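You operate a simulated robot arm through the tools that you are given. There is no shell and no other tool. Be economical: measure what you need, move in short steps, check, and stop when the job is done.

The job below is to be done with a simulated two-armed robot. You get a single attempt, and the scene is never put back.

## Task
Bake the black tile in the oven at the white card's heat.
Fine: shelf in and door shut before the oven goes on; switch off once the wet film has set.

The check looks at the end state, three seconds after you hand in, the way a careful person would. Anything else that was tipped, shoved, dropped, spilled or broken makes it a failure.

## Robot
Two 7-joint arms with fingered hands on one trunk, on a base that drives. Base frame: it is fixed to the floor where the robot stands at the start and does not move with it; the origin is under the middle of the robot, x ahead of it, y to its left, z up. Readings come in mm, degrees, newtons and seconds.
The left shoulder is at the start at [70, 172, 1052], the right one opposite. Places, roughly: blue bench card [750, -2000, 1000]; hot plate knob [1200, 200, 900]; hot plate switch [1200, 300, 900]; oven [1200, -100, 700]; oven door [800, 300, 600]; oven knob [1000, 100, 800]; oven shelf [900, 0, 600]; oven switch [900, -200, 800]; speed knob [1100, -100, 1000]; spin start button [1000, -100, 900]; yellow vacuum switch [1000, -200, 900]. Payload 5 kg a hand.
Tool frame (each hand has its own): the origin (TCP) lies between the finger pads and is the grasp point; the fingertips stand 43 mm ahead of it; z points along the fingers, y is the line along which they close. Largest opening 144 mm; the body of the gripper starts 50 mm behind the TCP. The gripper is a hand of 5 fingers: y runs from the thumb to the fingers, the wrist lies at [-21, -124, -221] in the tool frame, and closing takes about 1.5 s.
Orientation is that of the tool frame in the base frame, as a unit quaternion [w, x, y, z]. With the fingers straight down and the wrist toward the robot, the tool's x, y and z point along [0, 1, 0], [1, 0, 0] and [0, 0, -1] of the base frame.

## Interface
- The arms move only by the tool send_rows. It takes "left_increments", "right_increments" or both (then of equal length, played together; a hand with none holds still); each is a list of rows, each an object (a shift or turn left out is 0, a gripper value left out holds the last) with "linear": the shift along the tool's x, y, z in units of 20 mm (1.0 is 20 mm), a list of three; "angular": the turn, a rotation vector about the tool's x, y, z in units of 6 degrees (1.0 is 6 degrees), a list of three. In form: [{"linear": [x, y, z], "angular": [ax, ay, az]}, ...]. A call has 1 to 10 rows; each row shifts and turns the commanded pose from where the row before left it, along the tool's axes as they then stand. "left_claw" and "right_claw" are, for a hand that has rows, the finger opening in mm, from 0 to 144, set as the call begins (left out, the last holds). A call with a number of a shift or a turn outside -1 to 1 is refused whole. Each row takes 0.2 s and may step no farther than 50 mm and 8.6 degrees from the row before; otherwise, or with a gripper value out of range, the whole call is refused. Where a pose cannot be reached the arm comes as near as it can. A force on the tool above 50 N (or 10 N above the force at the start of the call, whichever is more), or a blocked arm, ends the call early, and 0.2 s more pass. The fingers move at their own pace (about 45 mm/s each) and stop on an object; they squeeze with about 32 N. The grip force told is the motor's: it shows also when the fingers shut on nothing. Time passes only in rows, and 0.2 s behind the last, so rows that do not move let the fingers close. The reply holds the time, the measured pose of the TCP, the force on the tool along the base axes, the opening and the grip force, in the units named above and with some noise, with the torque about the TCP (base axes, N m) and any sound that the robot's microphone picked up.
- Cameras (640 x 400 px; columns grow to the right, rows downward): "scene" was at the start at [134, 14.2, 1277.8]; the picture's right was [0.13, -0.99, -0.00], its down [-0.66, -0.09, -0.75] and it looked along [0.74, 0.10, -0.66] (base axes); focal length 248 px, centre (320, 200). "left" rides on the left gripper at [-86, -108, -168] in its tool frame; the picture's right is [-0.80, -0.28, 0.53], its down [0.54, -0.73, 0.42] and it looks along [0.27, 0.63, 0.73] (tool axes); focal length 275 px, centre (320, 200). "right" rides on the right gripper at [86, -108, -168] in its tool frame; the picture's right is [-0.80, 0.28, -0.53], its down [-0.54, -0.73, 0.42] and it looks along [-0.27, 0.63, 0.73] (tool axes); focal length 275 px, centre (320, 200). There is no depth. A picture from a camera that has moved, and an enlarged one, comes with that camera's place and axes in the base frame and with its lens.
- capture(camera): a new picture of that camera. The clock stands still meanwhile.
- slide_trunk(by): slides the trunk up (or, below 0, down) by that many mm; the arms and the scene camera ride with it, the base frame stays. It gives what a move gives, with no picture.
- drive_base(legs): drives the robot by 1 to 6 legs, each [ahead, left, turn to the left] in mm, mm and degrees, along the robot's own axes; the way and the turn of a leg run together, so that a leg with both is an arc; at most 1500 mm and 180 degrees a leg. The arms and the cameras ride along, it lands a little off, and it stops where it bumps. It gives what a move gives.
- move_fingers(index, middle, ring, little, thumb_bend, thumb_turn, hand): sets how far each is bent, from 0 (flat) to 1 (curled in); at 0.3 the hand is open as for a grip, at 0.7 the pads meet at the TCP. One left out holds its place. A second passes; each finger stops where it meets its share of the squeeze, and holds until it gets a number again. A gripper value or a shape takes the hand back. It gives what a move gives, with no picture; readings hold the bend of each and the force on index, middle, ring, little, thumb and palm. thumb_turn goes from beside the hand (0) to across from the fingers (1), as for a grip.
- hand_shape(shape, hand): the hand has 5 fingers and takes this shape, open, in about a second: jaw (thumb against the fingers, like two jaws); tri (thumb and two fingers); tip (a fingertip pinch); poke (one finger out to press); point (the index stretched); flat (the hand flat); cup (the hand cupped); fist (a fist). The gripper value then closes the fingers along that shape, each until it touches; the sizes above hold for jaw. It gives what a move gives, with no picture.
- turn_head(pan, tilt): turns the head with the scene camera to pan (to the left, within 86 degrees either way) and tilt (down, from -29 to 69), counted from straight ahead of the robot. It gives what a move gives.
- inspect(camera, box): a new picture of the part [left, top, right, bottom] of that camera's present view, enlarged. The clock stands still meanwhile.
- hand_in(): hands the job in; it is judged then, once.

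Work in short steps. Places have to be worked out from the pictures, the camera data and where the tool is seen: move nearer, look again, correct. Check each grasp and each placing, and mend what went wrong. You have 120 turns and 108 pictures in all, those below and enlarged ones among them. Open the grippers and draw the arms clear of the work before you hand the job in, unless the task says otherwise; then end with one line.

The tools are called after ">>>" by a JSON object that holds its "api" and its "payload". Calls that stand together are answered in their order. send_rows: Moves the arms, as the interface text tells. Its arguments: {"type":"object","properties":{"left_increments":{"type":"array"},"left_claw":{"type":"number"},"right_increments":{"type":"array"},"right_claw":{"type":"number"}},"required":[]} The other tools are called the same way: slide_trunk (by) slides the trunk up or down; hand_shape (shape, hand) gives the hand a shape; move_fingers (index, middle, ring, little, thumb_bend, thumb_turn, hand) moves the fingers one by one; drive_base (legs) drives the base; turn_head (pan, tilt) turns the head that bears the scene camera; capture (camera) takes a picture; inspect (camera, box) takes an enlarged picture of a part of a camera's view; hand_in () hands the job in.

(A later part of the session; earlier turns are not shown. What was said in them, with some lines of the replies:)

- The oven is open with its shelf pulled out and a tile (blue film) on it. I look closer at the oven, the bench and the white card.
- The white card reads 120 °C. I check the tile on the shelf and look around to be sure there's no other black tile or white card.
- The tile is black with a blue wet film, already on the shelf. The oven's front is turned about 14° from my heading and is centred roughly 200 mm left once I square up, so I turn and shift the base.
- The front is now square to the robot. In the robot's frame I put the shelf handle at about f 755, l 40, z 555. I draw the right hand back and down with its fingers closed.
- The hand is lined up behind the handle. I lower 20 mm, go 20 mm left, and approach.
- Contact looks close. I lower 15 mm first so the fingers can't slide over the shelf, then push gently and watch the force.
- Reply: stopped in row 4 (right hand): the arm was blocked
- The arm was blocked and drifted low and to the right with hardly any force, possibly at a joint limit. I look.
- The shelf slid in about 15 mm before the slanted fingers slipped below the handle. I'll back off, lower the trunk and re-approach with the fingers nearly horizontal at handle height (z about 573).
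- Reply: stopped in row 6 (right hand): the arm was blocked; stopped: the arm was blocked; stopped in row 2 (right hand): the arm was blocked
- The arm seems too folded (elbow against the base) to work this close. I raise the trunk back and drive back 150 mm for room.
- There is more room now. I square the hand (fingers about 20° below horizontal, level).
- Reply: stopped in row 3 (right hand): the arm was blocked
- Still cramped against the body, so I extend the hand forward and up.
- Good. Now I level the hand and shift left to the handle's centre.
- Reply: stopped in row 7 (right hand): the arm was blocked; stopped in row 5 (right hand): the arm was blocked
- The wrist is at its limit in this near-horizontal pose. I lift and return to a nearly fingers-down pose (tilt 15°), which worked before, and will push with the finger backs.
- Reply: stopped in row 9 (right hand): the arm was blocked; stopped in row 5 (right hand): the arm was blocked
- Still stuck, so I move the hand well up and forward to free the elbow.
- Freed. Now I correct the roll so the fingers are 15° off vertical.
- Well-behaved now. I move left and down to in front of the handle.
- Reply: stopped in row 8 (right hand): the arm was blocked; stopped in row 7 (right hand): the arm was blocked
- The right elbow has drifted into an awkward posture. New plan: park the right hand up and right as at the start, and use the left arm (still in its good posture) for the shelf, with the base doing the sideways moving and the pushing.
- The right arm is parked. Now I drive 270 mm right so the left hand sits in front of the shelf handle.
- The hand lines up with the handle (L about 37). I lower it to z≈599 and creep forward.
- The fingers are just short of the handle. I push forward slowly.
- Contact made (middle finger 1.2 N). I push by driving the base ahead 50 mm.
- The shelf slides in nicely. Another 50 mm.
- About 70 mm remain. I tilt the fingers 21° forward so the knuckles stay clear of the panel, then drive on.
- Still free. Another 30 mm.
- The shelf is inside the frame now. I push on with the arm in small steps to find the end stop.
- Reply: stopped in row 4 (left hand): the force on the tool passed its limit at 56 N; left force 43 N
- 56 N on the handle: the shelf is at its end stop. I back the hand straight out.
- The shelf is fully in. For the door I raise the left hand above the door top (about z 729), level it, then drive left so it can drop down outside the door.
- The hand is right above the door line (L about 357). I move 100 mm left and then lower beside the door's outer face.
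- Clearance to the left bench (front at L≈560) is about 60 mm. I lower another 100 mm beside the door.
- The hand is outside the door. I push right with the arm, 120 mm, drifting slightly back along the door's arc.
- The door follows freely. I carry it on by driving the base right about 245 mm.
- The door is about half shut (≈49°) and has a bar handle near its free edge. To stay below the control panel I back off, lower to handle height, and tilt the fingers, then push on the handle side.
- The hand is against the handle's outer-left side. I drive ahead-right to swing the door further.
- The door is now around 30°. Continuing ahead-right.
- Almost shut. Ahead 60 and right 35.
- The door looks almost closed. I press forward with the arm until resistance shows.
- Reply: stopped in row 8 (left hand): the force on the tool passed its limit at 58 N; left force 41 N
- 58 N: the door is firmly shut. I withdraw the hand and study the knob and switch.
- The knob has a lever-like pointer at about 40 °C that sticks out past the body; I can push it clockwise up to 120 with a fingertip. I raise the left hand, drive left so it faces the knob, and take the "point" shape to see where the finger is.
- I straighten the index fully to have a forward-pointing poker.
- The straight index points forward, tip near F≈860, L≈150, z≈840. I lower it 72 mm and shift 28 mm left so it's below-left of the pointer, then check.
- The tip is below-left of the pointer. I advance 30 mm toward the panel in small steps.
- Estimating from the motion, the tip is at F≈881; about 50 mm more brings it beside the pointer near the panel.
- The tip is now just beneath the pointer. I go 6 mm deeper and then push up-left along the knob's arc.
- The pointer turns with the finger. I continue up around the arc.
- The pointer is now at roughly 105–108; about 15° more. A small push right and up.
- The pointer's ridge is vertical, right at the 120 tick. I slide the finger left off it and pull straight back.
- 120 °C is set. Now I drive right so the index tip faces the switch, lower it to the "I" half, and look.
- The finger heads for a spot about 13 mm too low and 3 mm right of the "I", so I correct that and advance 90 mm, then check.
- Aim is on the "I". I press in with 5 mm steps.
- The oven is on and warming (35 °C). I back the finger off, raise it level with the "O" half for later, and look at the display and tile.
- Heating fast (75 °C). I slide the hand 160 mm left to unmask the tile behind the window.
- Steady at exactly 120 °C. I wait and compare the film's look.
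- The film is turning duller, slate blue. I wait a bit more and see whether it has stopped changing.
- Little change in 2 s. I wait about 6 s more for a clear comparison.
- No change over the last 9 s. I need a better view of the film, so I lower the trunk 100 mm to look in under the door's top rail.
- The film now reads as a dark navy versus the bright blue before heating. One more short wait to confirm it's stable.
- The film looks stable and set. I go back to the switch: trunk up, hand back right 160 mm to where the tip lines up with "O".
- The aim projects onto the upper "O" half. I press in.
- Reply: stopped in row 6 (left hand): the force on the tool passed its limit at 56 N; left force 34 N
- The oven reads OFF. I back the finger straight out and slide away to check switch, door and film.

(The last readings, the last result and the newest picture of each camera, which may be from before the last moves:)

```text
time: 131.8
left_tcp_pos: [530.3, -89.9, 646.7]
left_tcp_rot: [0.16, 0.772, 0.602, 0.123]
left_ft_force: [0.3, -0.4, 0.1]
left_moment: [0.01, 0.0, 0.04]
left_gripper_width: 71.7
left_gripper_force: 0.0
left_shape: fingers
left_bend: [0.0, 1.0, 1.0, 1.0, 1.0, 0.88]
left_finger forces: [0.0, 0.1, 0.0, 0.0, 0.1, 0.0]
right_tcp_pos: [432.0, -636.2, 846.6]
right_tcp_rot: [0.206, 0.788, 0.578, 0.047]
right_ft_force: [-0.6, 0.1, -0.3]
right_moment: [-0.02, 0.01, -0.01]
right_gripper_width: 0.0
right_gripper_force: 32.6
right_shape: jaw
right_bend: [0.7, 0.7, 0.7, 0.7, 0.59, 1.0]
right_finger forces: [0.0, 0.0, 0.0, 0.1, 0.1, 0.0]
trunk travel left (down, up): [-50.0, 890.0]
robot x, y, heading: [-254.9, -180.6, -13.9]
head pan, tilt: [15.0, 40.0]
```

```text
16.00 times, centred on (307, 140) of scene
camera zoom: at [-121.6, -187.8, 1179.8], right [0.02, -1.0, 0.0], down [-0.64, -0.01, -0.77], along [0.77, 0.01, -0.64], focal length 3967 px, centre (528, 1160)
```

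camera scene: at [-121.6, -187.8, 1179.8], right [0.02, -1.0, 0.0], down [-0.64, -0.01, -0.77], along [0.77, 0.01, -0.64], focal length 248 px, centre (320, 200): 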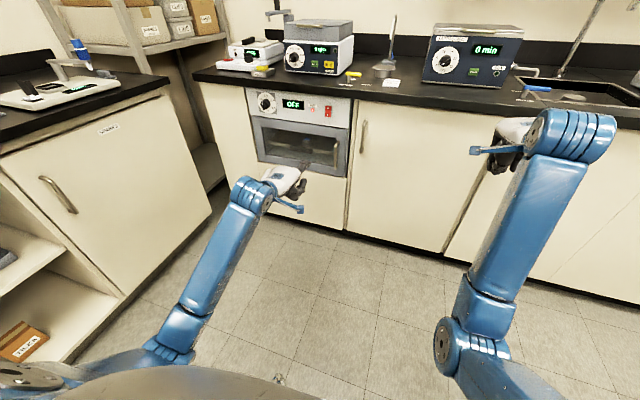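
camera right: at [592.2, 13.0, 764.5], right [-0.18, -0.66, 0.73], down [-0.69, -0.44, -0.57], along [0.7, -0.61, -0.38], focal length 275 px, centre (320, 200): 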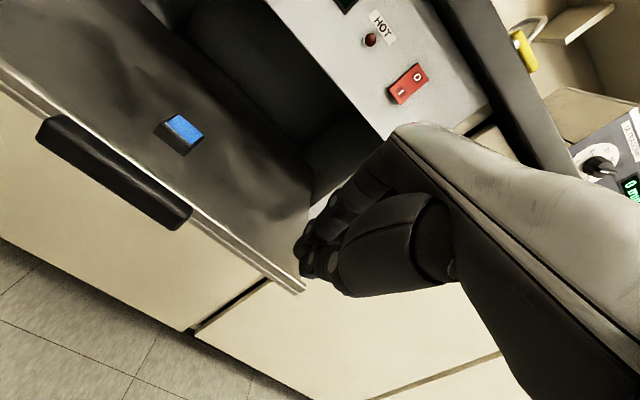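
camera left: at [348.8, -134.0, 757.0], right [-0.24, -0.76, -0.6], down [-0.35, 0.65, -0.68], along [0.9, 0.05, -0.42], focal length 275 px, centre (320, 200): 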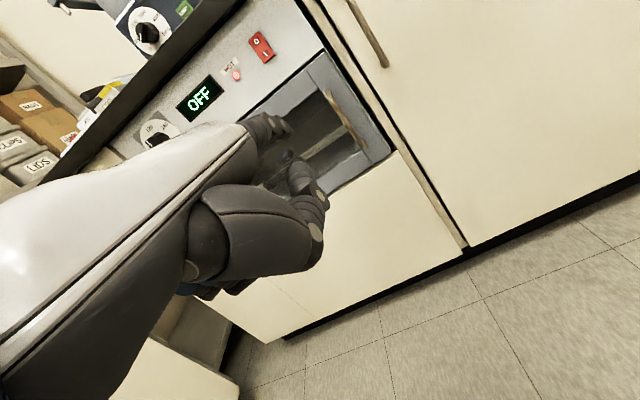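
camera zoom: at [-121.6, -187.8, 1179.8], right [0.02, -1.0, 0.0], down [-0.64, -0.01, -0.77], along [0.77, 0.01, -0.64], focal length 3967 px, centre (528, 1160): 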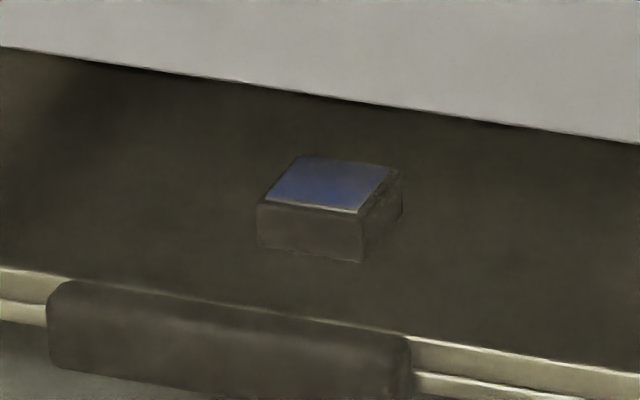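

OFF, dial at 120, door and shelf shut. To judge the film fairly I return to the exact view I had just before switching on and compare its colour.

>>> {"api": "slide_trunk", "payload": {"by": 100}}

>>> {"api": "send_rows", "payload": {"left_increments": [{"linear": [0, -0.3, 0.66]}, {"linear": [0, -0.3, 0.66]}, {"linear": [0, -0.3, 0.66]}]}}

>>> {"api": "drive_base", "payload": {"legs": [[150, 0, 0]]}}

>>> {"api": "inspect", "payload": {"camera": "scene", "box": [260, 110, 380, 200]}}

```text
time: 133.1
left_tcp_pos: [531.3, -90.1, 746.1]
left_tcp_rot: [0.16, 0.772, 0.603, 0.124]
left_ft_force: [0.5, -0.1, 0.1]
left_moment: [-0.01, 0.01, 0.0]
left_gripper_width: 71.9
left_gripper_force: 0.1
left_shape: fingers
left_bend: [0.0, 1.0, 1.0, 1.0, 1.0, 0.88]
left_finger forces: [0.0, 0.0, 0.1, 0.0, 0.0, 0.1]
right_tcp_pos: [431.7, -636.7, 946.2]
right_tcp_rot: [0.205, 0.788, 0.579, 0.046]
right_ft_force: [0.3, -0.1, -0.1]
right_moment: [-0.02, 0.02, 0.03]
right_gripper_width: 0.0
right_gripper_force: 31.6
right_shape: jaw
right_bend: [0.7, 0.7, 0.7, 0.7, 0.59, 1.0]
right_finger forces: [0.1, 0.1, 0.0, 0.0, 0.0, 0.0]
trunk travel left (down, up): [-150.0, 790.0]
robot x, y, heading: [-256.6, -181.4, -14.1]
head pan, tilt: [15.0, 40.0]
```

```text
time: 133.9
left_tcp_pos: [530.3, -89.8, 703.1]
left_tcp_rot: [0.162, 0.772, 0.602, 0.123]
left_ft_force: [-0.1, 0.3, -1.3]
left_moment: [0.02, 0.0, 0.06]
left_gripper_width: 71.8
left_gripper_force: 0.0
left_shape: fingers
left_bend: [0.0, 1.0, 1.0, 1.0, 1.0, 0.88]
left_finger forces: [0.1, 0.1, 0.0, 0.0, 0.0, 0.0]
right_tcp_pos: [432.5, -635.5, 946.6]
right_tcp_rot: [0.205, 0.787, 0.579, 0.047]
right_ft_force: [0.7, -0.4, -0.9]
right_moment: [0.02, -0.01, -0.01]
right_gripper_width: 0.0
right_gripper_force: 32.3
right_shape: jaw
right_bend: [0.7, 0.7, 0.7, 0.7, 0.59, 1.0]
right_finger forces: [0.0, 0.0, 0.1, 0.0, 0.1, 0.0]
trunk travel left (down, up): [-150.0, 790.0]
robot x, y, heading: [-255.1, -178.4, -13.8]
head pan, tilt: [15.0, 40.0]
```

```text
time: 135.2
left_tcp_pos: [677.7, -125.9, 702.2]
left_tcp_rot: [0.16, 0.772, 0.603, 0.123]
left_ft_force: [1.0, 0.3, -0.9]
left_moment: [-0.01, -0.03, -0.01]
left_gripper_width: 72.1
left_gripper_force: 0.0
left_shape: fingers
left_bend: [0.0, 1.0, 1.0, 1.0, 1.0, 0.88]
left_finger forces: [0.0, 0.0, 0.0, 0.0, 0.1, 0.0]
right_tcp_pos: [580.1, -672.7, 944.4]
right_tcp_rot: [0.205, 0.788, 0.579, 0.047]
right_ft_force: [0.5, 0.0, -0.3]
right_moment: [0.02, 0.03, 0.0]
right_gripper_width: 0.0
right_gripper_force: 32.2
right_shape: jaw
right_bend: [0.7, 0.7, 0.7, 0.7, 0.59, 1.0]
right_finger forces: [0.0, 0.0, 0.1, 0.1, 0.0, 0.0]
trunk travel left (down, up): [-150.0, 790.0]
robot x, y, heading: [-109.4, -222.0, -13.7]
head pan, tilt: [15.0, 40.0]
```

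```text
4.44 times, centred on (320, 155) of scene
camera zoom: at [26.3, -224.2, 1279.4], right [0.02, -1.0, 0.0], down [-0.64, -0.01, -0.77], along [0.76, 0.02, -0.64], focal length 1102 px, centre (320, 400)
```

zoom: 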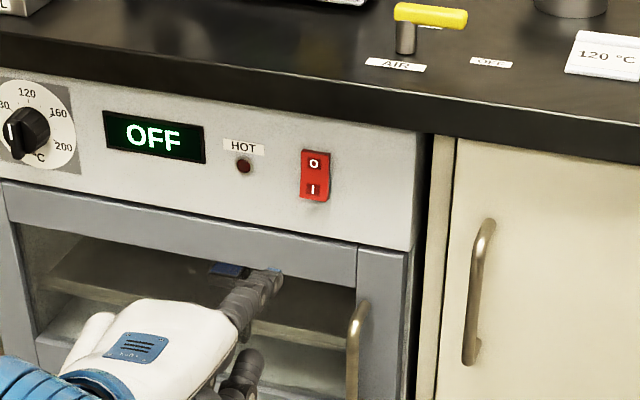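

Same view as before: the film is clearly darker than when wet and was unchanging during the last part of the bake; HOT lamp is out and the oven is off. I back away and open both hands.

>>> {"api": "drive_base", "payload": {"legs": [[-250, 0, 0]]}}

>>> {"api": "hand_shape", "payload": {"hand": "left", "shape": "jaw"}}

>>> {"api": "send_rows", "payload": {"left_increments": [{}, {}, {}, {}, {}, {}, {}, {}], "right_increments": [{}, {}, {}, {}, {}, {}, {}, {}], "left_claw": 144, "right_claw": 144}}

>>> {"api": "capture", "payload": {"camera": "scene"}}

>>> {"api": "inspect", "payload": {"camera": "scene", "box": [250, 70, 370, 160]}}

```text
time: 137.1
left_tcp_pos: [449.0, -67.6, 702.1]
left_tcp_rot: [0.161, 0.772, 0.603, 0.122]
left_ft_force: [-0.1, 0.0, -1.1]
left_moment: [-0.03, -0.01, -0.02]
left_gripper_width: 71.9
left_gripper_force: 0.1
left_shape: fingers
left_bend: [0.0, 1.0, 1.0, 1.0, 1.0, 0.88]
left_finger forces: [0.0, 0.0, 0.0, 0.0, 0.0, 0.0]
right_tcp_pos: [350.9, -612.2, 946.2]
right_tcp_rot: [0.206, 0.788, 0.578, 0.045]
right_ft_force: [0.6, 0.5, 0.2]
right_moment: [-0.02, 0.04, -0.02]
right_gripper_width: 0.0
right_gripper_force: 32.0
right_shape: jaw
right_bend: [0.7, 0.7, 0.7, 0.7, 0.59, 1.0]
right_finger forces: [0.0, 0.1, 0.0, 0.1, 0.0, 0.0]
trunk travel left (down, up): [-150.0, 790.0]
robot x, y, heading: [-337.4, -157.8, -14.0]
head pan, tilt: [15.0, 40.0]
stopped in leg 1: the robot was blocked; the commanded pose is now the measured one
```

```text
time: 138.0
left_tcp_pos: [449.5, -68.7, 701.3]
left_tcp_rot: [0.16, 0.772, 0.603, 0.123]
left_ft_force: [0.5, -0.3, 0.5]
left_moment: [-0.01, -0.01, -0.04]
left_gripper_width: 143.7
left_gripper_force: 0.0
left_shape: jaw
left_bend: [0.3, 0.3, 0.3, 0.3, 0.3, 0.97]
left_finger forces: [0.0, 0.0, 0.0, 0.0, 0.0, 0.0]
right_tcp_pos: [350.2, -613.0, 945.8]
right_tcp_rot: [0.204, 0.788, 0.578, 0.046]
right_ft_force: [-0.9, -0.4, 0.5]
right_moment: [0.0, 0.03, 0.0]
right_gripper_width: 0.2
right_gripper_force: 32.1
right_shape: jaw
right_bend: [0.7, 0.7, 0.7, 0.7, 0.59, 1.0]
right_finger forces: [0.0, 0.0, 0.0, 0.1, 0.1, 0.0]
trunk travel left (down, up): [-150.0, 790.0]
robot x, y, heading: [-336.0, -153.5, -13.9]
head pan, tilt: [15.0, 40.0]
```

```text
time: 139.8
left_tcp_pos: [448.6, -68.3, 703.2]
left_tcp_rot: [0.16, 0.772, 0.602, 0.123]
left_ft_force: [0.1, -0.4, 0.2]
left_moment: [0.01, 0.01, 0.01]
left_gripper_width: 143.8
left_gripper_force: 0.0
left_shape: jaw
left_bend: [0.3, 0.3, 0.3, 0.3, 0.3, 0.97]
left_finger forces: [0.0, 0.1, 0.0, 0.1, 0.0, 0.1]
right_tcp_pos: [349.5, -613.2, 946.3]
right_tcp_rot: [0.204, 0.789, 0.577, 0.046]
right_ft_force: [-0.3, 0.3, -0.2]
right_moment: [0.01, 0.04, 0.03]
right_gripper_width: 143.7
right_gripper_force: 0.0
right_shape: jaw
right_bend: [0.3, 0.3, 0.3, 0.3, 0.3, 0.98]
right_finger forces: [0.0, 0.1, 0.1, 0.0, 0.1, 0.0]
trunk travel left (down, up): [-150.0, 790.0]
robot x, y, heading: [-339.2, -156.1, -14.0]
head pan, tilt: [15.0, 40.0]
```

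```text
6 pictures are left
camera scene: at [-202.7, -164.4, 1279.6], right [0.02, -1.0, 0.0], down [-0.64, -0.01, -0.77], along [0.77, 0.01, -0.64], focal length 248 px, centre (320, 200)
```

scene: 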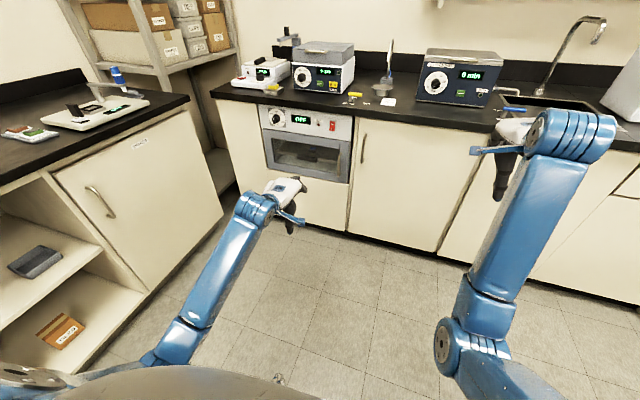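

```text
4.44 times, centred on (310, 115) of scene
camera zoom: at [-202.7, -164.4, 1279.6], right [0.02, -1.0, 0.0], down [-0.64, -0.01, -0.77], along [0.77, 0.01, -0.64], focal length 1102 px, centre (364, 578)
```

zoom: 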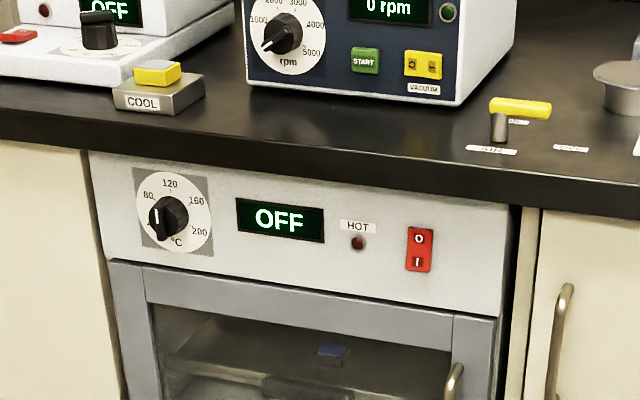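

The base bumped something behind. I pull ahead a bit and look to both sides for anything disturbed.

>>> {"api": "drive_base", "payload": {"legs": [[60, 0, 0]]}}

>>> {"api": "turn_head", "payload": {"pan": 86, "tilt": 45}}

>>> {"api": "capture", "payload": {"camera": "scene"}}

>>> {"api": "turn_head", "payload": {"pan": -86, "tilt": 45}}

>>> {"api": "capture", "payload": {"camera": "scene"}}

```text
time: 140.7
left_tcp_pos: [507.2, -81.9, 700.4]
left_tcp_rot: [0.159, 0.771, 0.604, 0.123]
left_ft_force: [0.1, -0.8, -1.4]
left_moment: [-0.03, 0.01, 0.01]
left_gripper_width: 143.8
left_gripper_force: 0.0
left_shape: jaw
left_bend: [0.3, 0.3, 0.3, 0.3, 0.3, 0.97]
left_finger forces: [0.1, 0.0, 0.0, 0.0, 0.1, 0.0]
right_tcp_pos: [409.5, -628.0, 945.0]
right_tcp_rot: [0.204, 0.789, 0.578, 0.045]
right_ft_force: [0.1, -0.2, 0.3]
right_moment: [0.0, 0.04, -0.01]
right_gripper_width: 143.7
right_gripper_force: 0.0
right_shape: jaw
right_bend: [0.3, 0.3, 0.3, 0.3, 0.3, 0.98]
right_finger forces: [0.0, 0.0, 0.1, 0.0, 0.0, 0.0]
trunk travel left (down, up): [-150.0, 790.0]
robot x, y, heading: [-280.9, -171.1, -14.0]
head pan, tilt: [15.0, 40.0]
```

```text
time: 142.2
left_tcp_pos: [505.8, -82.3, 702.2]
left_tcp_rot: [0.16, 0.772, 0.603, 0.123]
left_ft_force: [-0.5, 0.5, 0.3]
left_moment: [0.0, 0.01, 0.0]
left_gripper_width: 143.9
left_gripper_force: 0.1
left_shape: jaw
left_bend: [0.3, 0.3, 0.3, 0.3, 0.3, 0.97]
left_finger forces: [0.1, 0.0, 0.0, 0.1, 0.0, 0.0]
right_tcp_pos: [408.4, -628.4, 946.3]
right_tcp_rot: [0.205, 0.789, 0.578, 0.047]
right_ft_force: [-0.1, -0.3, -0.3]
right_moment: [-0.03, 0.0, 0.01]
right_gripper_width: 143.9
right_gripper_force: 0.1
right_shape: jaw
right_bend: [0.3, 0.3, 0.3, 0.3, 0.3, 0.98]
right_finger forces: [0.0, 0.0, 0.1, 0.1, 0.1, 0.0]
trunk travel left (down, up): [-150.0, 790.0]
robot x, y, heading: [-275.9, -176.6, -13.9]
head pan, tilt: [85.9, 45.0]
```

```text
4 pictures are left
camera scene: at [-204.3, -103.4, 1272.4], right [0.95, -0.31, 0.0], down [-0.22, -0.67, -0.71], along [0.22, 0.67, -0.71], focal length 248 px, centre (320, 200)
```

scene: 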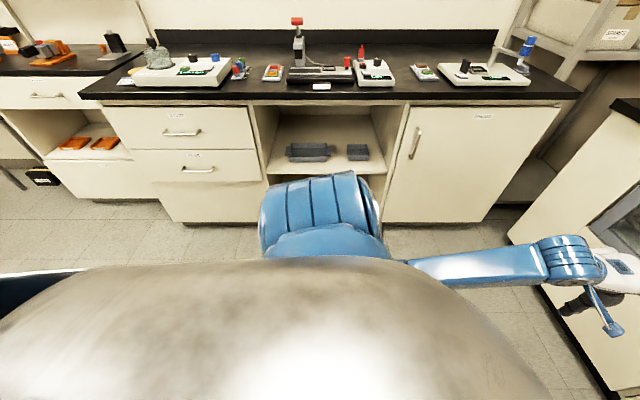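

```text
time: 144.8
left_tcp_pos: [506.7, -82.6, 702.7]
left_tcp_rot: [0.16, 0.772, 0.602, 0.123]
left_ft_force: [0.8, 0.3, -0.1]
left_moment: [-0.02, -0.02, -0.06]
left_gripper_width: 143.7
left_gripper_force: 0.1
left_shape: jaw
left_bend: [0.3, 0.3, 0.3, 0.3, 0.3, 0.97]
left_finger forces: [0.0, 0.0, 0.1, 0.0, 0.1, 0.0]
right_tcp_pos: [407.3, -628.8, 946.5]
right_tcp_rot: [0.205, 0.788, 0.578, 0.046]
right_ft_force: [1.4, -0.3, -0.5]
right_moment: [-0.02, 0.0, 0.0]
right_gripper_width: 143.7
right_gripper_force: 0.0
right_shape: jaw
right_bend: [0.3, 0.3, 0.3, 0.3, 0.3, 0.98]
right_finger forces: [0.0, 0.0, 0.0, 0.0, 0.0, 0.0]
trunk travel left (down, up): [-150.0, 790.0]
robot x, y, heading: [-280.3, -171.6, -14.0]
head pan, tilt: [-85.9, 45.0]
```

```text
3 pictures are left
camera scene: at [-243.3, -260.9, 1272.4], right [-0.99, 0.17, 0.0], down [0.12, 0.7, -0.71], along [-0.12, -0.7, -0.71], focal length 248 px, centre (320, 200)
```

scene: 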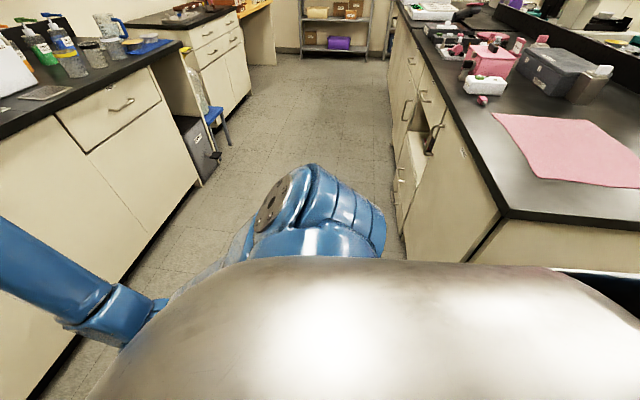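

What I bumped was the fixed island bench behind, and nothing on it looks disturbed. The shelf is in, the door is shut, the dial is at 120, the oven is off, and the hands are open and clear, so I hand in.

>>> {"api": "hand_in", "payload": {}}

```text
The job is handed in.
```

I baked the black tile at 120 °C, the white card's heat, for about 25 s with the shelf in and door shut, then switched the oven off; I judged the film set only by its colour through the window (darker than when wet, then steady), and the base lightly bumped the fixed bench behind it with nothing visibly disturbed.
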